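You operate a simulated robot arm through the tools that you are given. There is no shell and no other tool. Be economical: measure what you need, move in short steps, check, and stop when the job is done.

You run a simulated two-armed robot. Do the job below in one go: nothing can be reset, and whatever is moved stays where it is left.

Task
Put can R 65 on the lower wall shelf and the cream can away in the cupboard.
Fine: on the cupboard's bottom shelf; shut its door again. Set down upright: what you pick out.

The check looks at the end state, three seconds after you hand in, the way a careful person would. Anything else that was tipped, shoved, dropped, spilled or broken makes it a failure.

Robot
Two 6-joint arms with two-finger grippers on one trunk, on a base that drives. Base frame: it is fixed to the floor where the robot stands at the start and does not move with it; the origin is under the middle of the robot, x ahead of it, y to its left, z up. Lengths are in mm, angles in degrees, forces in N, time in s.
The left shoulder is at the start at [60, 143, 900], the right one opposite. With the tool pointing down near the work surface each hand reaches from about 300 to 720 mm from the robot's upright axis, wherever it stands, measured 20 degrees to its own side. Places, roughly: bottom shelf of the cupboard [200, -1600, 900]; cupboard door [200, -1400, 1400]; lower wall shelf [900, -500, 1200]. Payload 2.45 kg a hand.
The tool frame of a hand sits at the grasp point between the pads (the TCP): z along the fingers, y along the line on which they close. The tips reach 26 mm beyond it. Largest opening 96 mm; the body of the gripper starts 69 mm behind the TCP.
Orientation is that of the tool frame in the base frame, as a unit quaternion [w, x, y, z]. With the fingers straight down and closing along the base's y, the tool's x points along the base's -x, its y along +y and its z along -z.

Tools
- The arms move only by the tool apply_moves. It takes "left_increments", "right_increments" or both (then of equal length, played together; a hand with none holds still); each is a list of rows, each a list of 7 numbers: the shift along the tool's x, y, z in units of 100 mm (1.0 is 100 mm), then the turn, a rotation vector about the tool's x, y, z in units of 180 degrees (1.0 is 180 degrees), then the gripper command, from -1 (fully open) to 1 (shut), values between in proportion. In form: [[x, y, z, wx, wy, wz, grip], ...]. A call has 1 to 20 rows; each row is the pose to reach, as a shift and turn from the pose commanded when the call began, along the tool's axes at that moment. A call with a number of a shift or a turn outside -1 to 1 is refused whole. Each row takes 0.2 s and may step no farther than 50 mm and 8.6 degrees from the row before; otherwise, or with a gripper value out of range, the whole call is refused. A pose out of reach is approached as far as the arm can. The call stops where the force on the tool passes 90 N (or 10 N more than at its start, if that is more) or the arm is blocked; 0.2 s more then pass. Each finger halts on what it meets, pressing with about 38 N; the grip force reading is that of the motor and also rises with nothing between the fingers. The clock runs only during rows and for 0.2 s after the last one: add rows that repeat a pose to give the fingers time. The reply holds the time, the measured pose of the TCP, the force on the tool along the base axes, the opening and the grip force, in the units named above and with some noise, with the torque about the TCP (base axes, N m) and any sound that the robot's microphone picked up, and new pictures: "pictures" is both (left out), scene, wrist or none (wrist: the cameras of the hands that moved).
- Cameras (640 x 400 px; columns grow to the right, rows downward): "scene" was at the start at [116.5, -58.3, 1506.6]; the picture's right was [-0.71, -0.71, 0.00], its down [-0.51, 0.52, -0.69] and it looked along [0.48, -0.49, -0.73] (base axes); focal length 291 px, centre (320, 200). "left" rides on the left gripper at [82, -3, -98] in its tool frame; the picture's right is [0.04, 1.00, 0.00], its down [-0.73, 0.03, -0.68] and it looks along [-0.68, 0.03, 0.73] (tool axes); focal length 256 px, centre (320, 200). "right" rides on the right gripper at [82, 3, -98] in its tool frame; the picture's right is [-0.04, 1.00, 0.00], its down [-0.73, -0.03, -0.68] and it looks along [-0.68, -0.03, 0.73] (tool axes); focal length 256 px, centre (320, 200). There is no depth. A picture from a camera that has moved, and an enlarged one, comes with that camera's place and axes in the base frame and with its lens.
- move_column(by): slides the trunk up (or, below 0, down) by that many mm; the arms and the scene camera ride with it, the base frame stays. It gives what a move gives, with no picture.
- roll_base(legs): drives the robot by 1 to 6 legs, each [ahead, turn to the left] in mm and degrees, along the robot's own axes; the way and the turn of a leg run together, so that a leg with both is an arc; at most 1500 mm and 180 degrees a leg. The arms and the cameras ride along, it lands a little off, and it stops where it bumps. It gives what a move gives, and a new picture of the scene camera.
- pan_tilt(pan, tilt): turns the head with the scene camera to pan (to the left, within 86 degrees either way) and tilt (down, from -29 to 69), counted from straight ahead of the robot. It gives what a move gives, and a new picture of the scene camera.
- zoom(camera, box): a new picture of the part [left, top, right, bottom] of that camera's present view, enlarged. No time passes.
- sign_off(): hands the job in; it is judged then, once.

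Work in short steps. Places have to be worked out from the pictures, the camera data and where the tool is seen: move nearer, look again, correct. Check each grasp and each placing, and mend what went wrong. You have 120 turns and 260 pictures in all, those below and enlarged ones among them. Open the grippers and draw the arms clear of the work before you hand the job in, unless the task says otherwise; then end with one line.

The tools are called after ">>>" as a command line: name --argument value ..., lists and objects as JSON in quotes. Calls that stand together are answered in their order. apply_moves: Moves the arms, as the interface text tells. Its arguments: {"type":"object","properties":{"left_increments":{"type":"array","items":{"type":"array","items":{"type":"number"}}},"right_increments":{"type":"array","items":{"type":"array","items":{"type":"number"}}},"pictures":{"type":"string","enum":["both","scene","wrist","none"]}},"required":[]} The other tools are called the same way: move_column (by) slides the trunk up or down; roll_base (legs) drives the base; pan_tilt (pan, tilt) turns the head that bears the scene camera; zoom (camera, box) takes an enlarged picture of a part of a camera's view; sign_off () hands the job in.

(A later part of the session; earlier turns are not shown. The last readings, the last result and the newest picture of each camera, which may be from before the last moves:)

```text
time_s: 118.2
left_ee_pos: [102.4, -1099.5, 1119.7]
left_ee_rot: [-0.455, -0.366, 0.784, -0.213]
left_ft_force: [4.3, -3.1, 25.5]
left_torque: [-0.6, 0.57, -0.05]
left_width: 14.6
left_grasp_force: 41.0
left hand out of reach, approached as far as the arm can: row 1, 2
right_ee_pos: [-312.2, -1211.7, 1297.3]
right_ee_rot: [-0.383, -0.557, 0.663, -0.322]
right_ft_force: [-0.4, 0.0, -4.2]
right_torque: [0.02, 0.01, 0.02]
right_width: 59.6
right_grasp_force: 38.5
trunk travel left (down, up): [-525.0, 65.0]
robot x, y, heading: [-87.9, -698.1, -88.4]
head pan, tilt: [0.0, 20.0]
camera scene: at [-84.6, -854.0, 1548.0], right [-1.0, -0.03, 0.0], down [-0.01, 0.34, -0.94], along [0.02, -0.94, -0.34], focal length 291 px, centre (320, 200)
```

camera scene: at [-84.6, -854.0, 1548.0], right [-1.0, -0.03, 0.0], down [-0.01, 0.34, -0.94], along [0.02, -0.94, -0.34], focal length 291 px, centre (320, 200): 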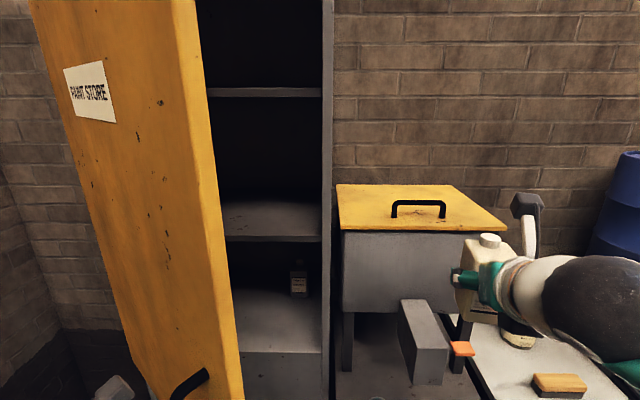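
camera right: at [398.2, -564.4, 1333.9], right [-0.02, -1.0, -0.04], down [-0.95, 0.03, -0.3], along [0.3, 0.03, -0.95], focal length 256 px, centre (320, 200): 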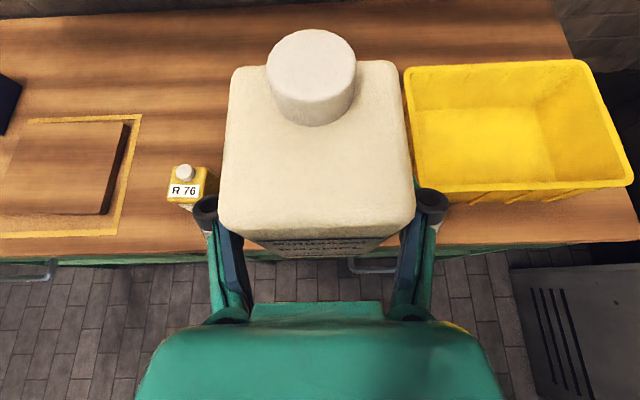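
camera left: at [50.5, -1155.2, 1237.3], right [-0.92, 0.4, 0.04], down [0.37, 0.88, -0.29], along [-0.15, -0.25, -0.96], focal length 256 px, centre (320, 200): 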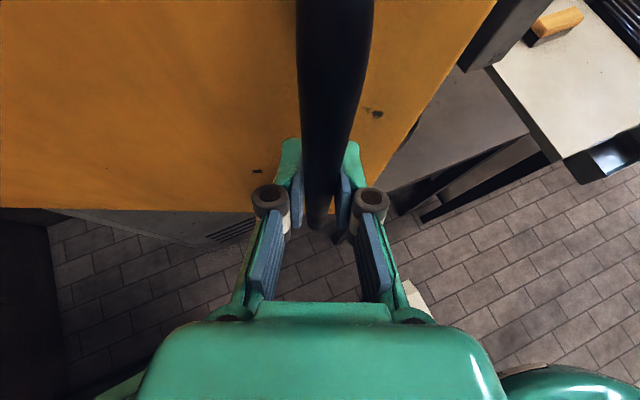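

40° open, and I can see a can standing on the bottom shelf. I continue another 15°.

>>> apply_moves --left_increments '[[-0.0975, -0.03, -0.169, -0.012, 0, 0.0069, 1], [-0.195, -0.067, -0.338, -0.0241, 0, 0.0139, 1], [-0.29, -0.11, -0.502, -0.0361, 0, 0.0208, 1], [-0.385, -0.158, -0.667, -0.0481, 0, 0.0278, 1], [-0.48, -0.22, -0.83, -0.0601, 0, 0.0347, 1], [-0.57, -0.288, -0.987, -0.0722, 0, 0.0417, 1], [-0.57, -0.288, -0.987, -0.0722, 0, 0.0417, 1]]' --pictures "scene"

```text
time_s: 119.8
left_ee_pos: [195.1, -1029.1, 1120.4]
left_ee_rot: [-0.478, -0.261, 0.825, -0.151]
left_ft_force: [-1.9, 2.0, 29.6]
left_torque: [-0.38, 0.46, 0.02]
left_width: 14.6
left_grasp_force: 40.6
right_ee_pos: [-314.0, -1211.4, 1297.3]
right_ee_rot: [-0.381, -0.557, 0.664, -0.322]
right_ft_force: [0.4, -0.2, -4.2]
right_torque: [-0.02, 0.04, 0.0]
right_width: 59.5
right_grasp_force: 37.8
trunk travel left (down, up): [-525.0, 65.0]
robot x, y, heading: [-85.0, -703.3, -88.4]
head pan, tilt: [0.0, 20.0]
camera scene: at [-86.3, -852.8, 1548.0], right [-1.0, -0.03, 0.0], down [-0.01, 0.34, -0.94], along [0.02, -0.94, -0.34], focal length 291 px, centre (320, 200)
```

scene: 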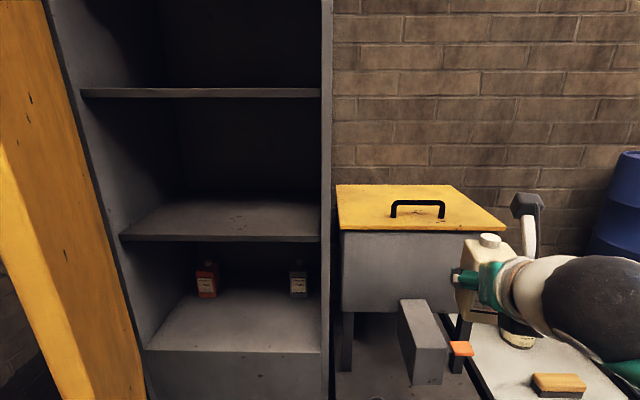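

Now 55° open: bottom shelf z≈916, with a red can at ≈[317, -1650] and a black one at ≈[5, -1660]; a free spot lies between them. I open the door another 15° to make room.

>>> apply_moves --left_increments '[[-0.0975, -0.03, -0.169, -0.012, 0, 0.0069, 1], [-0.195, -0.067, -0.338, -0.0241, 0, 0.0139, 1], [-0.29, -0.11, -0.502, -0.0361, 0, 0.0208, 1], [-0.385, -0.158, -0.667, -0.0481, 0, 0.0278, 1], [-0.48, -0.22, -0.83, -0.0601, 0, 0.0347, 1], [-0.57, -0.288, -0.987, -0.0722, 0, 0.0417, 1], [-0.57, -0.288, -0.987, -0.0722, 0, 0.0417, 1]]' --pictures "scene"

>>> zoom --camera "scene" --box '[110, 220, 350, 370]'

```text
time_s: 121.4
left_ee_pos: [305.2, -984.6, 1119.5]
left_ee_rot: [-0.493, -0.15, 0.853, -0.087]
left_ft_force: [-4.5, 17.1, 18.7]
left_torque: [0.21, -0.19, -0.03]
left_width: 14.8
left_grasp_force: 41.1
right_ee_pos: [-316.0, -1209.7, 1298.0]
right_ee_rot: [-0.383, -0.556, 0.663, -0.323]
right_ft_force: [-0.5, 0.1, -4.4]
right_torque: [-0.01, 0.0, 0.03]
right_width: 59.6
right_grasp_force: 37.8
trunk travel left (down, up): [-525.0, 65.0]
robot x, y, heading: [-84.6, -703.3, -88.6]
head pan, tilt: [0.0, 20.0]
camera scene: at [-86.6, -850.8, 1548.2], right [-1.0, -0.03, 0.0], down [-0.01, 0.34, -0.94], along [0.03, -0.94, -0.34], focal length 291 px, centre (320, 200)
```

scene: 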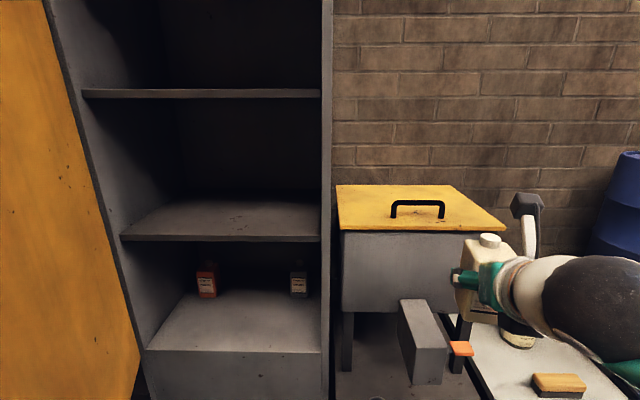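

```text
2.67 times, centred on (230, 295) of scene
camera zoom: at [-86.6, -850.8, 1548.2], right [-1.0, -0.03, 0.0], down [-0.01, 0.34, -0.94], along [0.03, -0.94, -0.34], focal length 777 px, centre (560, -53)
```

zoom: 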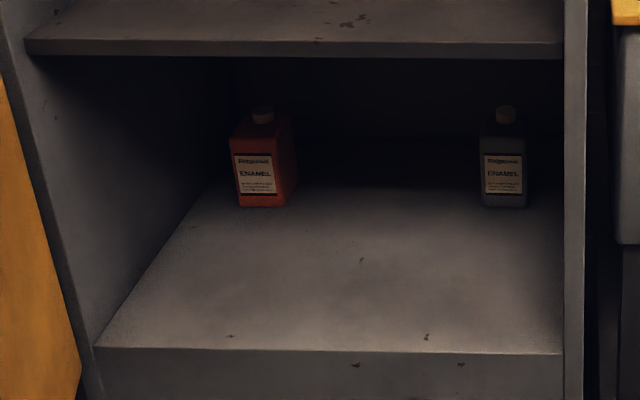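

Clear view of the shelf. I ease the door 7.5° further and release the handle.

>>> apply_moves --left_increments '[[-0.0975, -0.03, -0.169, -0.012, 0, 0.0069, 1], [-0.195, -0.067, -0.338, -0.0241, 0, 0.0139, 1], [-0.29, -0.11, -0.502, -0.0361, 0, 0.0208, 1], [-0.29, -0.11, -0.502, -0.0361, 0, 0.0208, 1], [-0.29, -0.11, -0.502, -0.0361, 0, 0.0208, 0], [-0.29, -0.11, -0.502, -0.0361, 0, 0.0208, -1], [-0.29, -0.11, -0.502, -0.0361, 0, 0.0208, -1], [-0.29, -0.11, -0.502, -0.0361, 0, 0.0208, -1]]' --pictures "wrist"

```text
time_s: 123.2
left_ee_pos: [364.5, -979.2, 1117.9]
left_ee_rot: [-0.497, -0.095, 0.861, -0.053]
left_ft_force: [-1.1, -0.5, 0.4]
left_torque: [0.0, -0.01, -0.02]
left_width: 96.0
left_grasp_force: 0.0
right_ee_pos: [-312.4, -1212.2, 1297.9]
right_ee_rot: [-0.382, -0.557, 0.665, -0.32]
right_ft_force: [-0.2, -0.8, -3.7]
right_torque: [0.0, 0.02, 0.02]
right_width: 59.7
right_grasp_force: 38.1
trunk travel left (down, up): [-525.0, 65.0]
robot x, y, heading: [-86.5, -699.2, -88.5]
head pan, tilt: [0.0, 20.0]
camera left: at [409.9, -973.4, 1237.7], right [-0.24, 0.97, 0.04], down [0.93, 0.24, -0.3], along [-0.3, -0.04, -0.95], focal length 256 px, centre (320, 200)
```

left: 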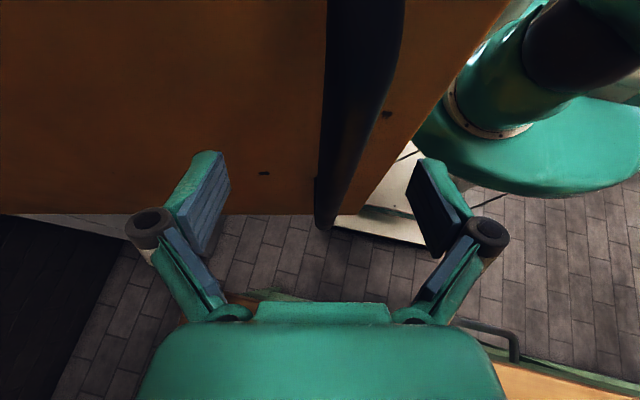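

Released; door stays at about 78°. I withdraw the left hand from the handle to the right and up.

>>> apply_moves --left_increments '[[0, 0, -0.25, 0, 0, 0, -1], [0, 0, -0.5, 0, 0, 0, -1], [0.05, 0, -0.75, 0, 0, 0, -1], [0.15, 0, -0.95, 0, 0, 0, -1], [0.3, 0, -0.95, 0, 0, 0, -1]]' --pictures "none"

>>> roll_base --legs '[[0, 13]]'

```text
time_s: 124.4
left_ee_pos: [376.3, -978.6, 1130.7]
left_ee_rot: [-0.497, -0.097, 0.861, -0.055]
left_ft_force: [-0.6, -0.1, -0.2]
left_torque: [0.02, 0.02, -0.01]
left_width: 96.2
left_grasp_force: 0.1
left hand out of reach, approached as far as the arm can: row 1, 2, 3, 4, 5
right_ee_pos: [-312.9, -1213.2, 1295.7]
right_ee_rot: [-0.381, -0.558, 0.663, -0.322]
right_ft_force: [0.5, 0.0, -4.0]
right_torque: [0.01, 0.02, -0.01]
right_width: 59.8
right_grasp_force: 37.7
trunk travel left (down, up): [-525.0, 65.0]
robot x, y, heading: [-87.7, -701.4, -88.5]
head pan, tilt: [0.0, 20.0]
```

```text
time_s: 125.7
left_ee_pos: [426.2, -865.3, 1127.1]
left_ee_rot: [-0.484, -0.195, 0.845, -0.114]
left_ft_force: [-0.1, -0.1, -0.8]
left_torque: [-0.03, 0.02, 0.0]
left_width: 96.1
left_grasp_force: 0.1
right_ee_pos: [-190.4, -1248.4, 1295.8]
right_ee_rot: [0.343, 0.629, -0.596, 0.363]
right_ft_force: [-0.4, 0.1, -3.5]
right_torque: [0.01, -0.01, -0.04]
right_width: 59.4
right_grasp_force: 37.9
trunk travel left (down, up): [-525.0, 65.0]
robot x, y, heading: [-94.9, -699.4, -75.6]
head pan, tilt: [0.0, 20.0]
camera scene: at [-56.8, -851.0, 1547.8], right [-0.97, -0.25, 0.0], down [-0.09, 0.33, -0.94], along [0.23, -0.91, -0.34], focal length 291 px, centre (320, 200)
```

scene: 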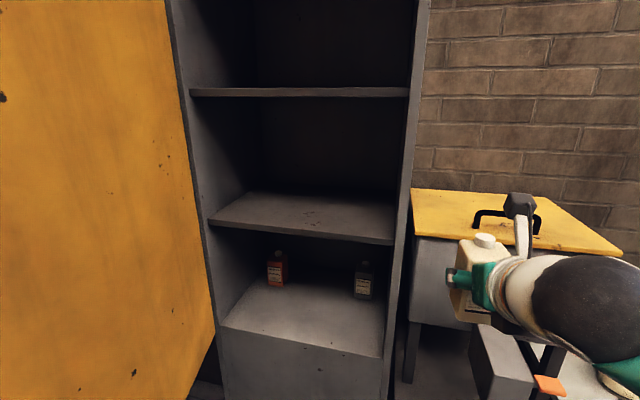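

The arm couldn't back off before the turn, so I check where the door and the left hand are.

>>> pan_tilt --pan 50 --tilt 25

>>> zoom --camera "left" --box '[0, 0, 640, 400]'

```text
time_s: 126.9
left_ee_pos: [425.7, -866.7, 1128.6]
left_ee_rot: [-0.485, -0.194, 0.845, -0.112]
left_ft_force: [1.2, -0.3, 0.8]
left_torque: [0.01, -0.01, 0.03]
left_width: 96.1
left_grasp_force: 0.0
right_ee_pos: [-191.5, -1249.5, 1296.2]
right_ee_rot: [0.343, 0.629, -0.597, 0.362]
right_ft_force: [-0.3, -0.2, -4.4]
right_torque: [0.0, 0.0, -0.02]
right_width: 59.8
right_grasp_force: 38.3
trunk travel left (down, up): [-525.0, 65.0]
robot x, y, heading: [-93.8, -700.4, -75.5]
head pan, tilt: [50.0, 25.0]
camera scene: at [2.8, -801.2, 1539.7], right [-0.43, -0.9, 0.0], down [-0.38, 0.18, -0.91], along [0.82, -0.39, -0.42], focal length 291 px, centre (320, 200)
```

scene: 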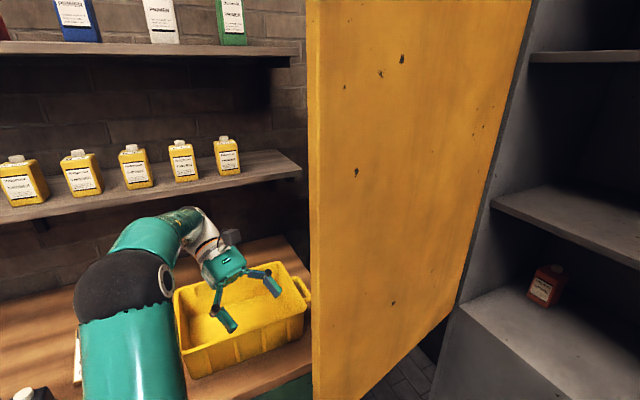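

```text
1.00 times, centred on (320, 200) of left (not enlarged: the box is as wide or as high as the picture)
camera zoom: at [466.7, -850.3, 1248.2], right [-0.46, 0.89, 0.03], down [0.85, 0.45, -0.29], along [-0.27, -0.1, -0.96], focal length 256 px, centre (320, 200)
```

zoom: 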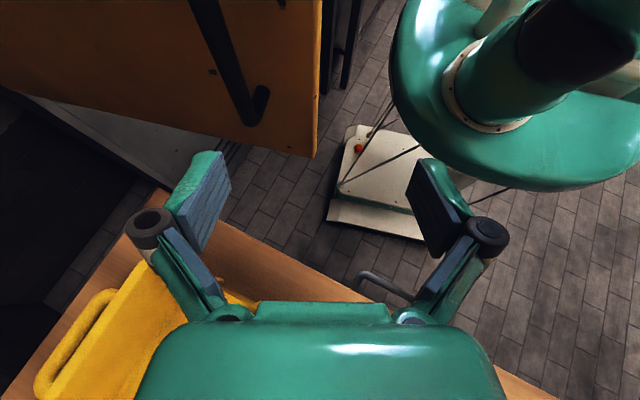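

All clear: door at about 77°, left hand free above the crate. I drive 70 mm nearer and bring the carried can in front of the opening.

>>> roll_base --legs '[[70, 0]]'

>>> apply_moves --right_increments '[[0, -0.25, 0, 0, 0, 0, 1], [0, -0.5, 0, 0, 0, 0, 1], [0, -0.75, 0, 0, 0, 0, 1], [0, -1.0, 0, 0, 0, 0, 1]]' --pictures "none"

>>> apply_moves --right_increments '[[0, -0.25, 0, 0, 0, 0, 1], [0, -0.5, 0, 0, 0, 0, 1], [0, -0.75, 0, 0, 0, 0, 1], [0, -1.0, 0, 0, 0, 0, 1], [0, -1.0, 0, 0, 0, 0, 1]]' --pictures "none"

>>> pan_tilt --pan 0 --tilt 25

```text
time_s: 127.9
left_ee_pos: [443.1, -936.7, 1127.1]
left_ee_rot: [-0.484, -0.194, 0.846, -0.111]
left_ft_force: [0.7, -0.8, -1.0]
left_torque: [0.02, 0.02, 0.0]
left_width: 96.0
left_grasp_force: 0.1
right_ee_pos: [-173.6, -1320.6, 1295.8]
right_ee_rot: [0.342, 0.63, -0.596, 0.363]
right_ft_force: [0.2, -1.4, -4.1]
right_torque: [0.0, -0.01, 0.03]
right_width: 59.4
right_grasp_force: 38.2
trunk travel left (down, up): [-525.0, 65.0]
robot x, y, heading: [-78.6, -768.3, -75.4]
head pan, tilt: [50.0, 25.0]
camera scene: at [21.4, -872.3, 1539.4], right [-0.43, -0.9, 0.0], down [-0.38, 0.18, -0.91], along [0.82, -0.39, -0.42], focal length 291 px, centre (320, 200)
```

scene: 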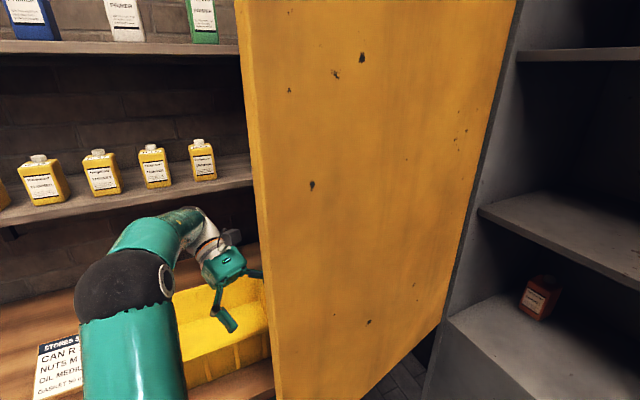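

```text
time_s: 128.9
left_ee_pos: [444.0, -934.1, 1127.1]
left_ee_rot: [-0.485, -0.195, 0.845, -0.113]
left_ft_force: [-0.1, 0.4, 0.4]
left_torque: [0.0, -0.01, -0.02]
left_width: 96.2
left_grasp_force: 0.0
right_ee_pos: [-73.2, -1312.4, 1296.4]
right_ee_rot: [0.343, 0.63, -0.596, 0.362]
right_ft_force: [0.2, 0.5, -4.2]
right_torque: [-0.03, 0.01, 0.01]
right_width: 59.7
right_grasp_force: 38.0
trunk travel left (down, up): [-525.0, 65.0]
robot x, y, heading: [-75.6, -769.2, -75.5]
head pan, tilt: [50.0, 25.0]
```

```text
time_s: 130.1
left_ee_pos: [443.7, -935.0, 1129.1]
left_ee_rot: [-0.483, -0.195, 0.846, -0.112]
left_ft_force: [0.1, 0.5, 0.7]
left_torque: [-0.03, -0.04, -0.02]
left_width: 96.1
left_grasp_force: 0.1
right_ee_pos: [27.2, -1308.6, 1296.8]
right_ee_rot: [0.343, 0.629, -0.596, 0.362]
right_ft_force: [0.7, -0.1, -4.6]
right_torque: [0.01, 0.0, 0.0]
right_width: 59.7
right_grasp_force: 38.2
trunk travel left (down, up): [-525.0, 65.0]
robot x, y, heading: [-74.8, -772.3, -75.5]
head pan, tilt: [50.0, 25.0]
```

```text
time_s: 131.3
left_ee_pos: [443.5, -935.0, 1129.5]
left_ee_rot: [-0.484, -0.196, 0.845, -0.113]
left_ft_force: [0.1, -0.3, 0.1]
left_torque: [0.01, -0.01, 0.02]
left_width: 95.8
left_grasp_force: 0.1
right_ee_pos: [27.0, -1307.9, 1296.8]
right_ee_rot: [0.342, 0.63, -0.595, 0.364]
right_ft_force: [-0.7, 0.1, -4.4]
right_torque: [0.0, 0.06, 0.02]
right_width: 59.9
right_grasp_force: 38.5
trunk travel left (down, up): [-525.0, 65.0]
robot x, y, heading: [-78.7, -769.0, -75.8]
head pan, tilt: [0.0, 25.0]
camera scene: at [-39.2, -919.1, 1539.6], right [-0.97, -0.25, 0.0], down [-0.11, 0.41, -0.91], along [0.23, -0.88, -0.42], focal length 291 px, centre (320, 200)
```

scene: 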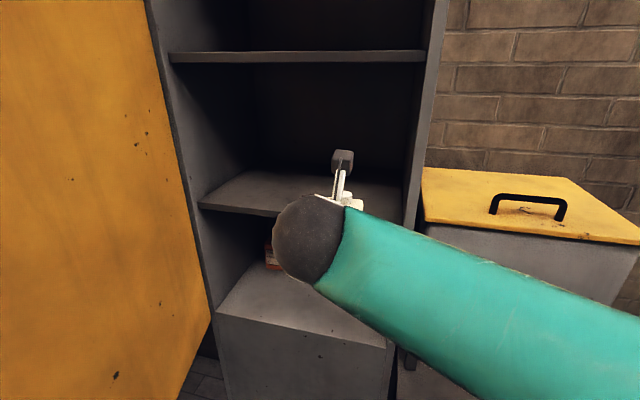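

Next I move it another 100 mm to the left and lower it in front of the bottom compartment.

>>> apply_moves --right_increments '[[-0.12, -0.25, 0.07, -0.007, 0, 0.004, 1], [-0.25, -0.5, 0.145, -0.0144, 0, 0.0083, 1], [-0.38, -0.75, 0.22, -0.0144, 0, 0.0083, 1], [-0.5, -1.0, 0.29, -0.0144, 0, 0.0083, 1]]' --pictures "none"

>>> apply_moves --right_increments '[[-0.25, 0, 0.145, 0, 0, 0, 1], [-0.5, 0, 0.29, 0, 0, 0, 1], [-0.75, 0, 0.433, 0, 0, 0, 1], [-1.0, 0, 0.577, 0, 0, 0, 1]]' --pictures "none"

>>> apply_moves --right_increments '[[-0.25, 0, 0.145, 0, 0, 0, 1], [-0.5, 0, 0.29, 0, 0, 0, 1], [-0.75, 0, 0.433, 0, 0, 0, 1], [-1.0, 0, 0.577, 0, 0, 0, 1], [-1.0, 0, 0.577, 0, 0, 0, 1]]'

```text
time_s: 132.3
left_ee_pos: [444.4, -934.6, 1128.3]
left_ee_rot: [-0.485, -0.195, 0.845, -0.113]
left_ft_force: [0.2, 0.8, -0.3]
left_torque: [0.01, 0.01, 0.0]
left_width: 96.1
left_grasp_force: 0.0
right_ee_pos: [125.9, -1304.3, 1240.9]
right_ee_rot: [0.352, 0.612, -0.612, 0.355]
right_ft_force: [-0.9, 0.2, -4.6]
right_torque: [0.0, 0.03, 0.01]
right_width: 59.6
right_grasp_force: 37.8
trunk travel left (down, up): [-525.0, 65.0]
robot x, y, heading: [-77.6, -769.1, -75.4]
head pan, tilt: [0.0, 25.0]
```

```text
time_s: 133.3
left_ee_pos: [443.1, -934.9, 1129.1]
left_ee_rot: [-0.485, -0.195, 0.845, -0.112]
left_ft_force: [-0.8, -0.3, 0.1]
left_torque: [0.02, -0.01, 0.02]
left_width: 96.1
left_grasp_force: 0.1
right_ee_pos: [121.9, -1305.2, 1132.4]
right_ee_rot: [-0.35, -0.608, 0.616, -0.358]
right_ft_force: [-1.1, 0.4, -3.2]
right_torque: [0.01, 0.0, 0.0]
right_width: 59.9
right_grasp_force: 38.4
trunk travel left (down, up): [-525.0, 65.0]
robot x, y, heading: [-78.0, -770.9, -75.4]
head pan, tilt: [0.0, 25.0]
```

```text
time_s: 134.5
left_ee_pos: [444.4, -933.3, 1130.7]
left_ee_rot: [-0.484, -0.195, 0.846, -0.113]
left_ft_force: [-0.2, 0.1, -0.2]
left_torque: [-0.01, 0.04, 0.0]
left_width: 96.2
left_grasp_force: 0.1
right_ee_pos: [114.0, -1313.9, 1026.3]
right_ee_rot: [-0.352, -0.595, 0.625, -0.362]
right_ft_force: [0.0, 0.1, -4.4]
right_torque: [-0.01, 0.03, -0.02]
right_width: 59.4
right_grasp_force: 38.1
trunk travel left (down, up): [-525.0, 65.0]
robot x, y, heading: [-78.2, -768.4, -75.5]
head pan, tilt: [0.0, 25.0]
camera scene: at [-39.3, -918.8, 1540.5], right [-0.97, -0.25, 0.0], down [-0.11, 0.41, -0.91], along [0.23, -0.88, -0.42], focal length 291 px, centre (320, 200)
camera right: at [107.7, -1266.8, 1144.6], right [-1.0, 0.05, -0.07], down [0.07, 0.95, -0.3], along [0.05, -0.31, -0.95], focal length 256 px, centre (320, 200)
```

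scene: 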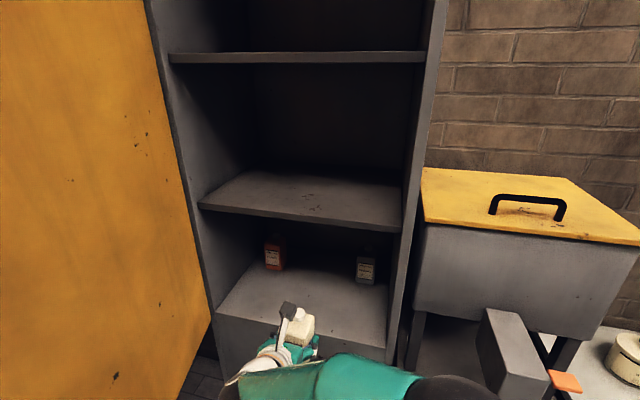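
right: 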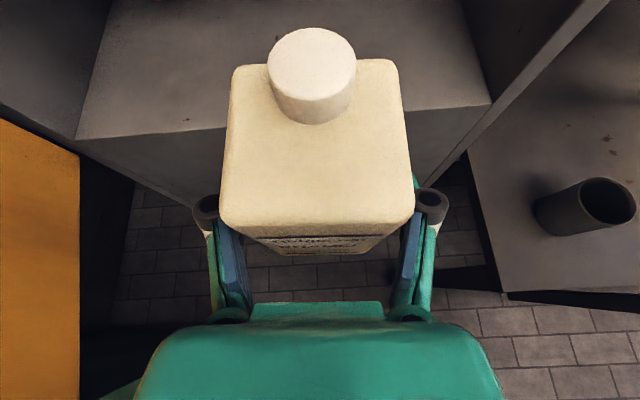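

In front of the compartment, can bottom about 50 mm above the shelf. I square the hand, drop 20 mm, shift to x≈150 and start inward.

>>> apply_moves --right_increments '[[-0.1, -0.15, 0.06, 0.0015, -0.002, -0.007, 1], [-0.17, -0.36, 0.1, 0.0029, -0.0038, -0.0139, 1], [-0.02, -0.36, 0.36, 0.0029, -0.0038, -0.0139, 1], [0.13, -0.38, 0.62, 0.0029, -0.0038, -0.0139, 1], [0.13, -0.38, 0.62, 0.0029, -0.0038, -0.0139, 1]]'

```text
time_s: 135.2
left_ee_pos: [442.5, -935.6, 1126.6]
left_ee_rot: [-0.485, -0.195, 0.845, -0.113]
left_ft_force: [0.5, -0.2, -0.2]
left_torque: [-0.01, 0.01, -0.03]
left_width: 95.8
left_grasp_force: 0.0
right_ee_pos: [134.8, -1344.6, 1066.4]
right_ee_rot: [-0.346, -0.575, 0.63, -0.391]
right_ft_force: [0.1, 0.0, -4.1]
right_torque: [-0.04, -0.02, -0.02]
right_width: 59.5
right_grasp_force: 38.3
trunk travel left (down, up): [-525.0, 65.0]
robot x, y, heading: [-76.7, -767.9, -75.3]
head pan, tilt: [0.0, 25.0]
stopped in row 3 (right hand): the arm was blocked; the commanded pose is now the measured one
camera scene: at [-39.4, -919.9, 1537.0], right [-0.97, -0.25, 0.0], down [-0.11, 0.41, -0.91], along [0.23, -0.88, -0.42], focal length 291 px, centre (320, 200)
camera right: at [121.4, -1292.8, 1182.7], right [-0.99, 0.05, -0.13], down [0.1, 0.94, -0.34], along [0.1, -0.35, -0.93], focal length 256 px, centre (320, 200)
```

scene: 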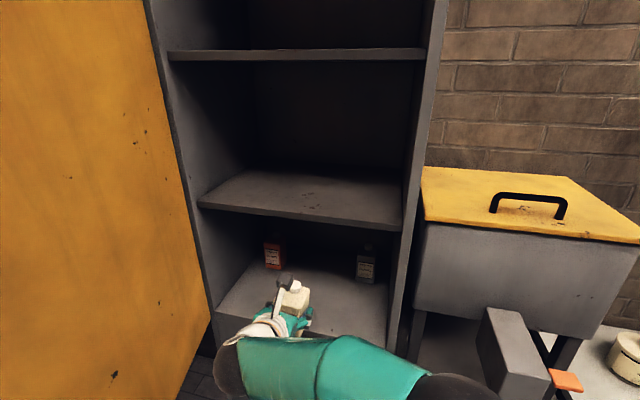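
right: 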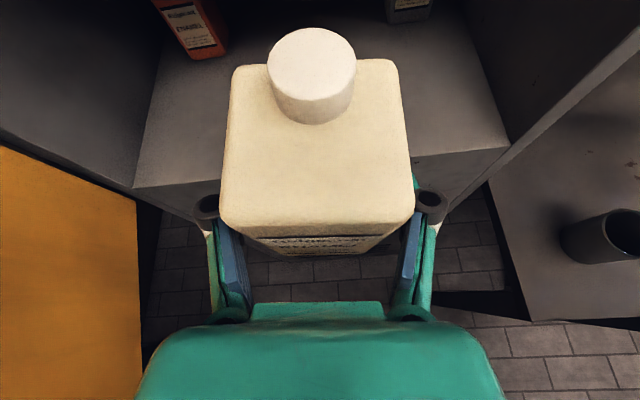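

The right arm was stopped — its elbow is close to the hopper's spout. I back the robot straight off 230 mm to free it, then will set the arm stretched out and enter by driving.

>>> roll_base --legs '[[-230, 0]]'

>>> pan_tilt --pan -25 --tilt 30

```text
time_s: 136.9
left_ee_pos: [383.8, -710.5, 1129.9]
left_ee_rot: [-0.484, -0.195, 0.845, -0.113]
left_ft_force: [0.5, 0.6, 0.1]
left_torque: [-0.02, -0.01, 0.01]
left_width: 96.0
left_grasp_force: 0.1
right_ee_pos: [75.7, -1120.6, 1068.7]
right_ee_rot: [-0.347, -0.575, 0.63, -0.39]
right_ft_force: [-0.5, 0.1, -4.7]
right_torque: [-0.01, 0.0, -0.03]
right_width: 59.5
right_grasp_force: 37.8
trunk travel left (down, up): [-525.0, 65.0]
robot x, y, heading: [-134.4, -551.7, -75.5]
head pan, tilt: [0.0, 25.0]
camera scene: at [-97.0, -695.0, 1540.1], right [-0.97, -0.25, 0.0], down [-0.11, 0.41, -0.91], along [0.23, -0.88, -0.42], focal length 291 px, centre (320, 200)
```

scene: 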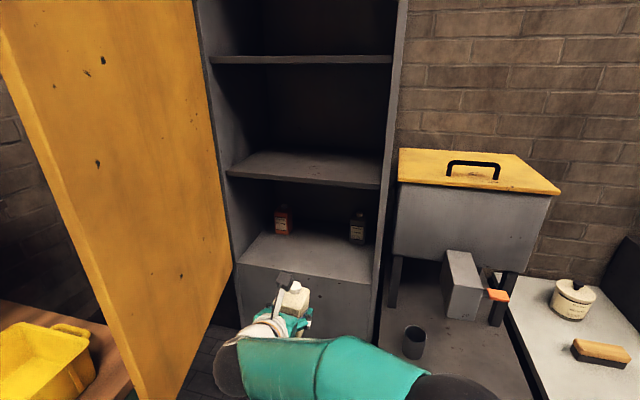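

```text
time_s: 137.8
left_ee_pos: [385.8, -711.9, 1130.2]
left_ee_rot: [-0.485, -0.195, 0.845, -0.113]
left_ft_force: [-0.4, 0.1, -0.9]
left_torque: [0.0, 0.0, 0.03]
left_width: 96.0
left_grasp_force: 0.1
right_ee_pos: [76.2, -1122.5, 1065.9]
right_ee_rot: [-0.348, -0.574, 0.631, -0.389]
right_ft_force: [0.1, 0.4, -4.6]
right_torque: [0.06, 0.01, -0.02]
right_width: 59.6
right_grasp_force: 38.0
trunk travel left (down, up): [-525.0, 65.0]
robot x, y, heading: [-136.1, -546.9, -75.4]
head pan, tilt: [-25.0, 30.0]
camera scene: at [-136.1, -696.4, 1531.7], right [-0.98, 0.18, 0.0], down [0.09, 0.49, -0.87], along [-0.16, -0.85, -0.5], focal length 291 px, centre (320, 200)
```

scene: 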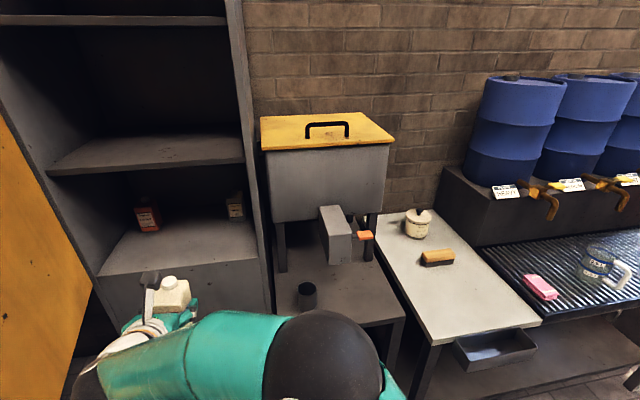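

Nothing was disturbed (cup, spout and pot stand as before). Now I square the hand and stretch it forward at this height, out in front of the cupboard.

>>> apply_moves --right_increments '[[0.11, -0.02, 0.22, -0.0016, -0.008, -0.0157, 1], [0.22, -0.04, 0.45, -0.0032, -0.0161, -0.0314, 1], [0.33, -0.07, 0.67, -0.0032, -0.0161, -0.0314, 1], [0.45, -0.09, 0.89, -0.0032, -0.0161, -0.0314, 1], [0.45, -0.09, 0.89, -0.0032, -0.0161, -0.0314, 1]]' --pictures "none"

>>> apply_moves --right_increments '[[0.12, 0, 0.22, 0, 0, 0, 1], [0.25, 0, 0.43, 0, 0, 0, 1], [0.37, 0, 0.65, 0, 0, 0, 1], [0.5, 0, 0.866, 0, 0, 0, 1], [0.5, 0, 0.866, 0, 0, 0, 1]]'

```text
time_s: 139.0
left_ee_pos: [385.8, -712.0, 1129.7]
left_ee_rot: [-0.485, -0.195, 0.845, -0.113]
left_ft_force: [0.6, 0.6, 0.5]
left_torque: [-0.02, -0.01, 0.0]
left_width: 96.0
left_grasp_force: 0.0
right_ee_pos: [83.0, -1220.3, 1065.5]
right_ee_rot: [0.353, 0.614, -0.612, 0.354]
right_ft_force: [-0.3, 0.4, -4.0]
right_torque: [-0.01, 0.02, 0.02]
right_width: 59.5
right_grasp_force: 37.7
trunk travel left (down, up): [-525.0, 65.0]
robot x, y, heading: [-131.6, -545.9, -75.3]
head pan, tilt: [-25.0, 30.0]
```

```text
time_s: 140.2
left_ee_pos: [385.8, -712.0, 1129.5]
left_ee_rot: [-0.484, -0.195, 0.845, -0.113]
left_ft_force: [-0.2, 0.0, 0.4]
left_torque: [0.0, 0.0, 0.04]
left_width: 95.9
left_grasp_force: 0.0
right_ee_pos: [80.5, -1316.3, 1064.4]
right_ee_rot: [0.352, 0.614, -0.611, 0.354]
right_ft_force: [0.0, 0.7, -4.0]
right_torque: [0.0, -0.01, 0.04]
right_width: 59.4
right_grasp_force: 37.9
right hand out of reach, approached as far as the arm can: row 4, 5
trunk travel left (down, up): [-525.0, 65.0]
robot x, y, heading: [-135.2, -547.8, -75.7]
head pan, tilt: [-25.0, 30.0]
camera scene: at [-136.6, -696.0, 1531.7], right [-0.98, 0.18, 0.0], down [0.09, 0.49, -0.87], along [-0.16, -0.85, -0.5], focal length 291 px, centre (320, 200)
camera right: at [77.7, -1270.8, 1185.2], right [-1.0, 0.02, -0.03], down [0.02, 0.96, -0.29], along [0.03, -0.29, -0.96], focal length 256 px, centre (320, 200)
```

scene: 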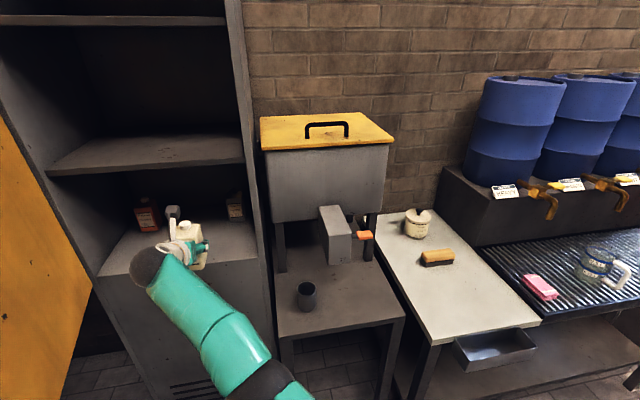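
right: 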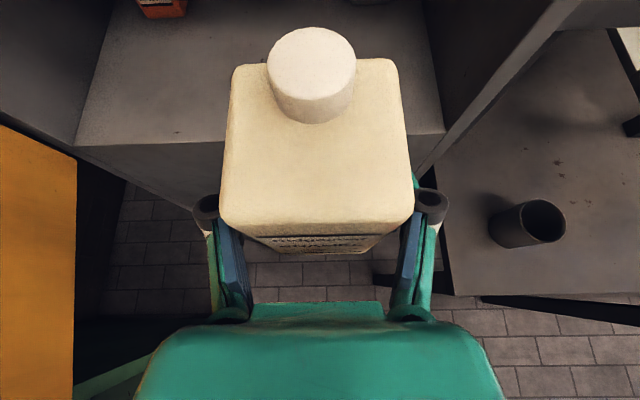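

The arm is nearly straight now, elbow well away from the hopper. I lower to z≈1000 and drive in 120 mm, then check both sides.

>>> apply_moves --right_increments '[[-0.18, 0, 0.107, 0, 0, 0, 1], [-0.37, 0, 0.214, 0, 0, 0, 1], [-0.55, 0, 0.32, 0, 0, 0, 1], [-0.55, 0, 0.32, 0, 0, 0, 1]]' --pictures "wrist"

```text
time_s: 141.2
left_ee_pos: [385.6, -711.3, 1128.4]
left_ee_rot: [-0.484, -0.196, 0.845, -0.114]
left_ft_force: [-0.2, 0.4, -0.6]
left_torque: [0.0, -0.02, 0.02]
left_width: 96.1
left_grasp_force: 0.0
right_ee_pos: [84.0, -1323.7, 1003.9]
right_ee_rot: [-0.357, -0.611, 0.614, -0.352]
right_ft_force: [-0.3, 0.1, -4.2]
right_torque: [0.01, 0.02, 0.01]
right_width: 59.8
right_grasp_force: 38.3
right hand out of reach, approached as far as the arm can: row 2, 3, 4
trunk travel left (down, up): [-525.0, 65.0]
robot x, y, heading: [-136.6, -546.7, -75.5]
head pan, tilt: [-25.0, 30.0]
camera right: at [82.0, -1278.4, 1123.2], right [-1.0, 0.03, -0.03], down [0.04, 0.95, -0.3], along [0.02, -0.3, -0.95], focal length 256 px, centre (320, 200)
```

right: 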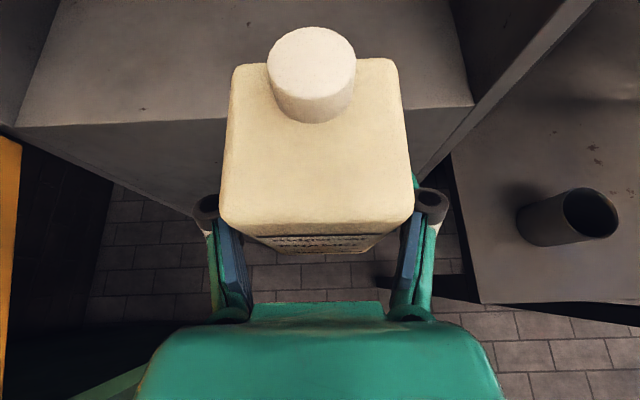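

Slightly beyond comfortable reach, so I pull the hand back 30 mm, then drive in 120 mm.

>>> apply_moves --right_increments '[[-0.08, 0, -0.13, 0, 0, 0, 1], [-0.15, 0, -0.26, 0, 0, 0, 1], [-0.15, 0, -0.26, 0, 0, 0, 1]]' --pictures "none"

>>> roll_base --legs '[[120, 0]]'

>>> pan_tilt --pan 45 --tilt 40

```text
time_s: 142.0
left_ee_pos: [386.0, -712.4, 1129.4]
left_ee_rot: [-0.485, -0.195, 0.845, -0.113]
left_ft_force: [0.2, -0.1, 1.1]
left_torque: [0.01, 0.02, 0.02]
left_width: 96.2
left_grasp_force: 0.1
right_ee_pos: [81.6, -1286.4, 1001.2]
right_ee_rot: [0.352, 0.613, -0.612, 0.354]
right_ft_force: [0.1, -0.8, -3.8]
right_torque: [-0.03, 0.01, 0.0]
right_width: 59.6
right_grasp_force: 37.5
trunk travel left (down, up): [-525.0, 65.0]
robot x, y, heading: [-136.5, -545.5, -75.4]
head pan, tilt: [-25.0, 30.0]
```

```text
time_s: 143.3
left_ee_pos: [417.0, -831.7, 1129.3]
left_ee_rot: [-0.485, -0.195, 0.845, -0.111]
left_ft_force: [-0.6, -0.4, -0.4]
left_torque: [0.0, 0.01, -0.02]
left_width: 95.8
left_grasp_force: 0.1
right_ee_pos: [111.7, -1407.5, 1000.6]
right_ee_rot: [0.353, 0.613, -0.612, 0.353]
right_ft_force: [-0.3, -0.1, -4.5]
right_torque: [-0.03, -0.02, 0.01]
right_width: 59.7
right_grasp_force: 38.1
trunk travel left (down, up): [-525.0, 65.0]
robot x, y, heading: [-105.9, -667.6, -75.4]
head pan, tilt: [-25.0, 30.0]
camera scene: at [-104.8, -817.4, 1531.3], right [-0.98, 0.18, 0.0], down [0.09, 0.49, -0.86], along [-0.16, -0.85, -0.5], focal length 291 px, centre (320, 200)
```

scene: 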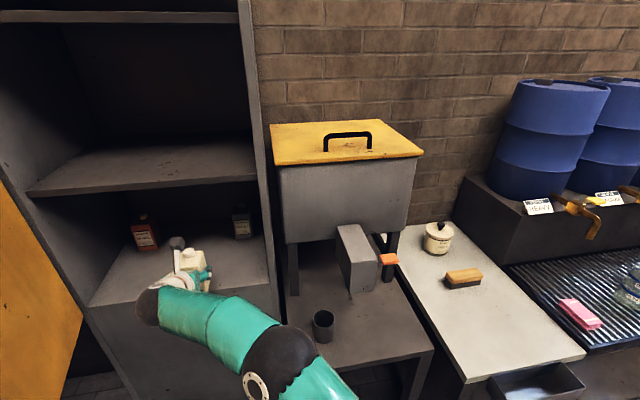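

```text
time_s: 144.7
left_ee_pos: [417.0, -830.7, 1129.8]
left_ee_rot: [-0.485, -0.196, 0.845, -0.114]
left_ft_force: [0.4, -0.1, 0.6]
left_torque: [0.0, -0.03, 0.01]
left_width: 96.2
left_grasp_force: 0.0
right_ee_pos: [111.1, -1406.2, 1001.4]
right_ee_rot: [0.352, 0.614, -0.611, 0.354]
right_ft_force: [0.8, 0.9, -3.8]
right_torque: [0.01, -0.03, 0.0]
right_width: 59.8
right_grasp_force: 38.3
trunk travel left (down, up): [-525.0, 65.0]
robot x, y, heading: [-101.4, -667.4, -75.4]
head pan, tilt: [45.0, 40.0]
camera scene: at [-15.8, -769.0, 1516.3], right [-0.51, -0.86, 0.0], down [-0.55, 0.33, -0.77], along [0.66, -0.39, -0.64], focal length 291 px, centre (320, 200)
```

scene: 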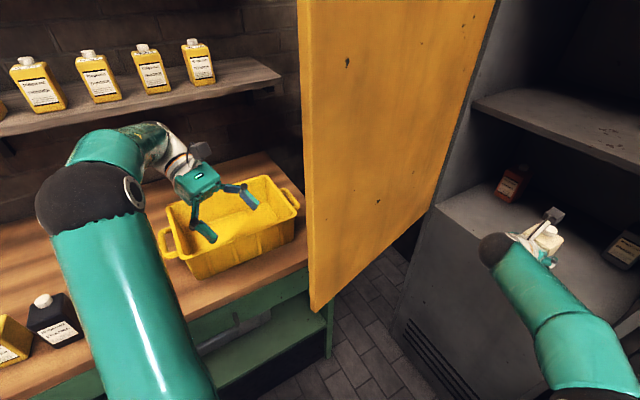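

Clearances on the door side look fine (about 80 mm to the door edge). I drive the last 120 mm in.

>>> roll_base --legs '[[120, 0]]'

>>> pan_tilt --pan 0 --tilt 38

>>> zoom --camera "right" --box '[0, 0, 640, 400]'

```text
time_s: 145.9
left_ee_pos: [447.8, -947.7, 1129.0]
left_ee_rot: [-0.484, -0.195, 0.845, -0.111]
left_ft_force: [0.1, -0.7, -0.9]
left_torque: [0.01, 0.04, -0.02]
left_width: 96.3
left_grasp_force: 0.0
right_ee_pos: [142.2, -1521.9, 999.8]
right_ee_rot: [0.351, 0.615, -0.612, 0.352]
right_ft_force: [0.4, 0.0, -5.2]
right_torque: [0.01, -0.03, 0.0]
right_width: 59.4
right_grasp_force: 37.6
trunk travel left (down, up): [-525.0, 65.0]
robot x, y, heading: [-74.6, -781.5, -75.4]
head pan, tilt: [45.0, 40.0]
camera scene: at [15.0, -887.8, 1516.0], right [-0.51, -0.86, 0.0], down [-0.55, 0.33, -0.76], along [0.66, -0.39, -0.64], focal length 291 px, centre (320, 200)
```

scene: 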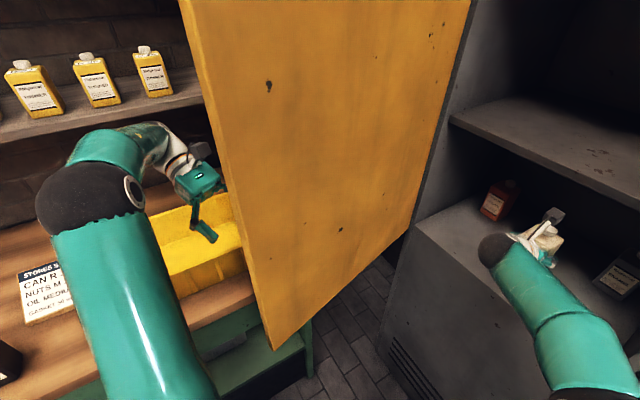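

```text
time_s: 147.1
left_ee_pos: [445.8, -947.3, 1129.8]
left_ee_rot: [-0.485, -0.195, 0.845, -0.112]
left_ft_force: [0.1, 0.4, -0.1]
left_torque: [-0.04, 0.0, 0.04]
left_width: 96.2
left_grasp_force: 0.0
right_ee_pos: [141.8, -1520.0, 1002.4]
right_ee_rot: [0.353, 0.614, -0.612, 0.354]
right_ft_force: [0.1, 0.4, -3.9]
right_torque: [0.02, 0.0, -0.01]
right_width: 59.7
right_grasp_force: 37.2
trunk travel left (down, up): [-525.0, 65.0]
robot x, y, heading: [-70.5, -783.4, -75.4]
head pan, tilt: [0.0, 38.0]
camera scene: at [-37.3, -925.4, 1519.2], right [-0.97, -0.25, 0.0], down [-0.16, 0.6, -0.79], along [0.2, -0.76, -0.62], focal length 291 px, centre (320, 200)
```

scene: 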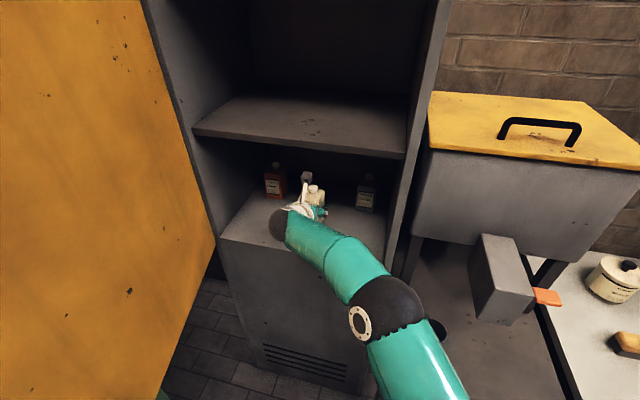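

```text
1.00 times, centred on (320, 200) of right (not enlarged: the box is as wide or as high as the picture)
camera zoom: at [138.5, -1476.3, 1121.9], right [-1.0, 0.02, -0.03], down [0.03, 0.96, -0.29], along [0.03, -0.29, -0.96], focal length 256 px, centre (320, 200)
```

zoom: 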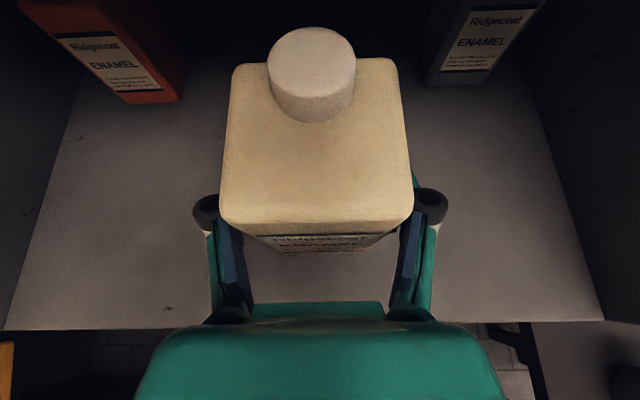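

Well inside, midway between the red and the black can. I go 40 mm deeper and lower by 20 mm.

>>> apply_moves --right_increments '[[0.1, 0, 0.17, 0, 0, 0, 1], [0.2, 0, 0.346, 0, 0, 0, 1], [0.11, 0, 0.396, 0, 0, 0, 1], [0.03, 0, 0.446, 0, 0, 0, 1], [0.03, 0, 0.446, 0, 0, 0, 1]]' --pictures "wrist"

```text
time_s: 148.2
left_ee_pos: [447.2, -945.6, 1129.9]
left_ee_rot: [-0.485, -0.195, 0.845, -0.113]
left_ft_force: [0.7, 1.0, 0.4]
left_torque: [0.01, 0.0, 0.04]
left_width: 95.9
left_grasp_force: 0.0
right_ee_pos: [141.2, -1561.4, 982.8]
right_ee_rot: [0.352, 0.614, -0.612, 0.353]
right_ft_force: [-0.3, 0.0, -4.5]
right_torque: [-0.01, 0.03, 0.0]
right_width: 59.6
right_grasp_force: 38.2
trunk travel left (down, up): [-525.0, 65.0]
robot x, y, heading: [-71.3, -784.3, -75.5]
head pan, tilt: [0.0, 38.0]
camera right: at [138.6, -1516.5, 1101.2], right [-1.0, 0.02, -0.03], down [0.03, 0.96, -0.29], along [0.03, -0.29, -0.96], focal length 256 px, centre (320, 200)
```

right: 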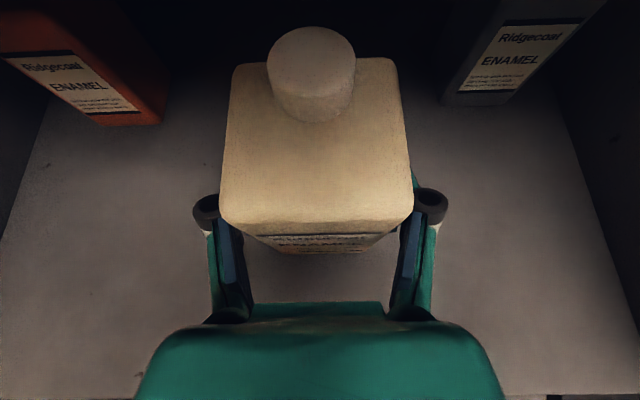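

Now lowering in small steps, watching the force.

>>> apply_moves --right_increments '[[-0.035, 0, 0.02, 0, 0, 0, 1], [-0.07, 0, 0.04, 0, 0, 0, 1], [-0.07, 0, 0.04, 0, 0, 0, 1]]' --pictures "none"

>>> apply_moves --right_increments '[[-0.035, 0, 0.02, 0, 0, 0, 1], [-0.035, 0, 0.02, 0, 0, 0, 1]]' --pictures "none"

>>> apply_moves --right_increments '[[-0.026, 0, 0.015, 0, 0, 0, 1], [-0.026, 0, 0.015, 0, 0, 0, 1]]' --pictures "none"

```text
time_s: 149.1
left_ee_pos: [446.3, -946.1, 1130.3]
left_ee_rot: [-0.485, -0.195, 0.845, -0.113]
left_ft_force: [-0.8, -0.6, 0.5]
left_torque: [0.02, 0.04, 0.04]
left_width: 95.9
left_grasp_force: 0.0
right_ee_pos: [141.5, -1560.3, 973.2]
right_ee_rot: [0.352, 0.614, -0.612, 0.353]
right_ft_force: [-0.2, 0.8, -4.2]
right_torque: [0.02, 0.0, -0.02]
right_width: 59.4
right_grasp_force: 38.2
trunk travel left (down, up): [-525.0, 65.0]
robot x, y, heading: [-78.1, -780.0, -75.5]
head pan, tilt: [0.0, 38.0]
```

```text
time_s: 149.7
left_ee_pos: [446.3, -946.0, 1129.6]
left_ee_rot: [-0.485, -0.195, 0.845, -0.112]
left_ft_force: [-0.1, -0.4, 0.8]
left_torque: [0.0, -0.05, 0.0]
left_width: 96.1
left_grasp_force: 0.1
right_ee_pos: [141.2, -1560.0, 970.1]
right_ee_rot: [0.352, 0.614, -0.611, 0.353]
right_ft_force: [-0.5, -0.3, -3.4]
right_torque: [0.02, 0.02, -0.01]
right_width: 59.6
right_grasp_force: 38.0
trunk travel left (down, up): [-525.0, 65.0]
robot x, y, heading: [-70.4, -783.0, -75.4]
head pan, tilt: [0.0, 38.0]
```

```text
time_s: 150.2
left_ee_pos: [447.2, -946.7, 1129.0]
left_ee_rot: [-0.486, -0.195, 0.845, -0.113]
left_ft_force: [0.7, -0.3, -0.3]
left_torque: [0.02, -0.02, -0.02]
left_width: 96.0
left_grasp_force: 0.1
right_ee_pos: [142.6, -1561.6, 967.5]
right_ee_rot: [0.351, 0.615, -0.611, 0.354]
right_ft_force: [0.2, -0.7, -4.8]
right_torque: [0.01, 0.03, -0.01]
right_width: 59.5
right_grasp_force: 37.6
trunk travel left (down, up): [-525.0, 65.0]
robot x, y, heading: [-71.6, -779.7, -75.4]
head pan, tilt: [0.0, 38.0]
```

No contact yet at 967; I keep lowering in 4 mm steps.

>>> apply_moves --right_increments '[[-0.035, 0, 0.02, 0, 0, 0, 1], [-0.035, 0, 0.02, 0, 0, 0, 1]]' --pictures "none"

>>> apply_moves --right_increments '[[-0.035, 0, 0.02, 0, 0, 0, 1], [-0.035, 0, 0.02, 0, 0, 0, 1]]' --pictures "none"

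>>> apply_moves --right_increments '[[-0.035, 0, 0.02, 0, 0, 0, 1], [-0.035, 0, 0.02, 0, 0, 0, 1]]' --pictures "none"

```text
time_s: 150.8
left_ee_pos: [447.4, -946.2, 1129.5]
left_ee_rot: [-0.485, -0.195, 0.845, -0.112]
left_ft_force: [-0.7, 0.2, 0.1]
left_torque: [-0.02, -0.03, 0.01]
left_width: 96.1
left_grasp_force: 0.0
right_ee_pos: [141.0, -1560.2, 963.1]
right_ee_rot: [0.352, 0.614, -0.612, 0.353]
right_ft_force: [1.0, 0.2, -4.9]
right_torque: [0.0, -0.02, 0.02]
right_width: 59.9
right_grasp_force: 37.5
trunk travel left (down, up): [-525.0, 65.0]
robot x, y, heading: [-72.8, -781.0, -75.7]
head pan, tilt: [0.0, 38.0]
```

```text
time_s: 151.4
left_ee_pos: [446.1, -945.7, 1129.8]
left_ee_rot: [-0.485, -0.195, 0.845, -0.112]
left_ft_force: [-0.5, 0.7, -0.1]
left_torque: [-0.05, -0.01, -0.01]
left_width: 96.0
left_grasp_force: 0.1
right_ee_pos: [140.9, -1561.7, 959.5]
right_ee_rot: [0.352, 0.614, -0.613, 0.353]
right_ft_force: [0.4, 0.5, -3.6]
right_torque: [-0.02, 0.02, -0.02]
right_width: 59.4
right_grasp_force: 37.9
trunk travel left (down, up): [-525.0, 65.0]
robot x, y, heading: [-71.0, -781.6, -75.6]
head pan, tilt: [0.0, 38.0]
```

```text
time_s: 152.1
left_ee_pos: [446.9, -946.1, 1130.3]
left_ee_rot: [-0.485, -0.195, 0.845, -0.113]
left_ft_force: [-0.9, 0.3, 0.6]
left_torque: [0.03, 0.0, 0.0]
left_width: 95.8
left_grasp_force: 0.1
right_ee_pos: [141.5, -1560.6, 956.3]
right_ee_rot: [0.353, 0.613, -0.612, 0.353]
right_ft_force: [0.9, 0.0, -2.4]
right_torque: [-0.06, -0.08, 0.01]
right_width: 59.6
right_grasp_force: 37.6
trunk travel left (down, up): [-525.0, 65.0]
robot x, y, heading: [-71.9, -777.8, -75.5]
head pan, tilt: [0.0, 38.0]
```

First hint of contact at 956. One more 3 mm to confirm.

>>> apply_moves --right_increments '[[-0.026, 0, 0.015, 0, 0, 0, 1], [-0.026, 0, 0.015, 0, 0, 0, 1]]' --pictures "none"

```text
time_s: 152.7
left_ee_pos: [445.4, -945.1, 1129.8]
left_ee_rot: [-0.485, -0.195, 0.845, -0.113]
left_ft_force: [0.1, -0.1, 0.8]
left_torque: [0.02, -0.01, -0.01]
left_width: 95.8
left_grasp_force: 0.0
right_ee_pos: [140.6, -1562.0, 955.3]
right_ee_rot: [0.353, 0.613, -0.611, 0.355]
right_ft_force: [0.5, -2.7, 8.0]
right_torque: [0.23, 0.03, -0.07]
right_width: 59.3
right_grasp_force: 38.5
trunk travel left (down, up): [-525.0, 65.0]
robot x, y, heading: [-69.9, -783.4, -75.7]
head pan, tilt: [0.0, 38.0]
```

The can stands on the shelf (8 N). I open the fingers slowly and look.

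>>> apply_moves --right_increments '[[0.01, 0, -0.006, 0, 0, 0, 1], [0.01, 0, -0.006, 0, 0, 0, -0.1], [0.01, 0, -0.006, 0, 0, 0, -0.5], [0.01, 0, -0.006, 0, 0, 0, -0.9], [0.01, 0, -0.006, 0, 0, 0, -0.9]]' --pictures "wrist"

```text
time_s: 153.8
left_ee_pos: [446.7, -947.0, 1129.7]
left_ee_rot: [-0.485, -0.195, 0.845, -0.113]
left_ft_force: [-0.6, 0.9, -0.5]
left_torque: [-0.01, -0.02, 0.0]
left_width: 96.0
left_grasp_force: 0.2
right_ee_pos: [142.2, -1559.8, 952.7]
right_ee_rot: [0.352, 0.614, -0.612, 0.354]
right_ft_force: [0.2, -0.2, -0.6]
right_torque: [0.02, 0.01, -0.02]
right_width: 91.3
right_grasp_force: 0.0
trunk travel left (down, up): [-525.0, 65.0]
robot x, y, heading: [-77.4, -784.5, -75.7]
head pan, tilt: [0.0, 38.0]
camera right: at [138.6, -1515.9, 1073.0], right [-1.0, 0.02, -0.03], down [0.03, 0.96, -0.29], along [0.03, -0.29, -0.96], focal length 256 px, centre (320, 200)
```

right: 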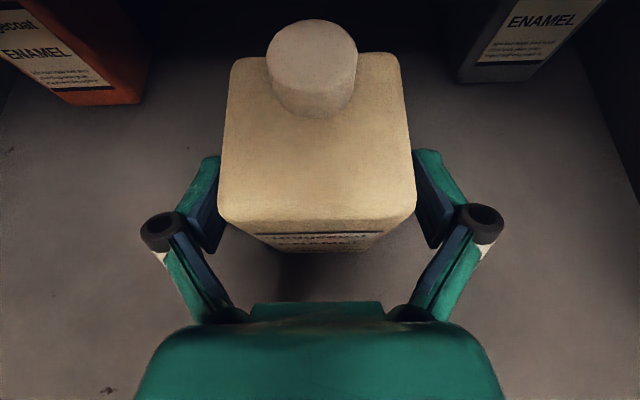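

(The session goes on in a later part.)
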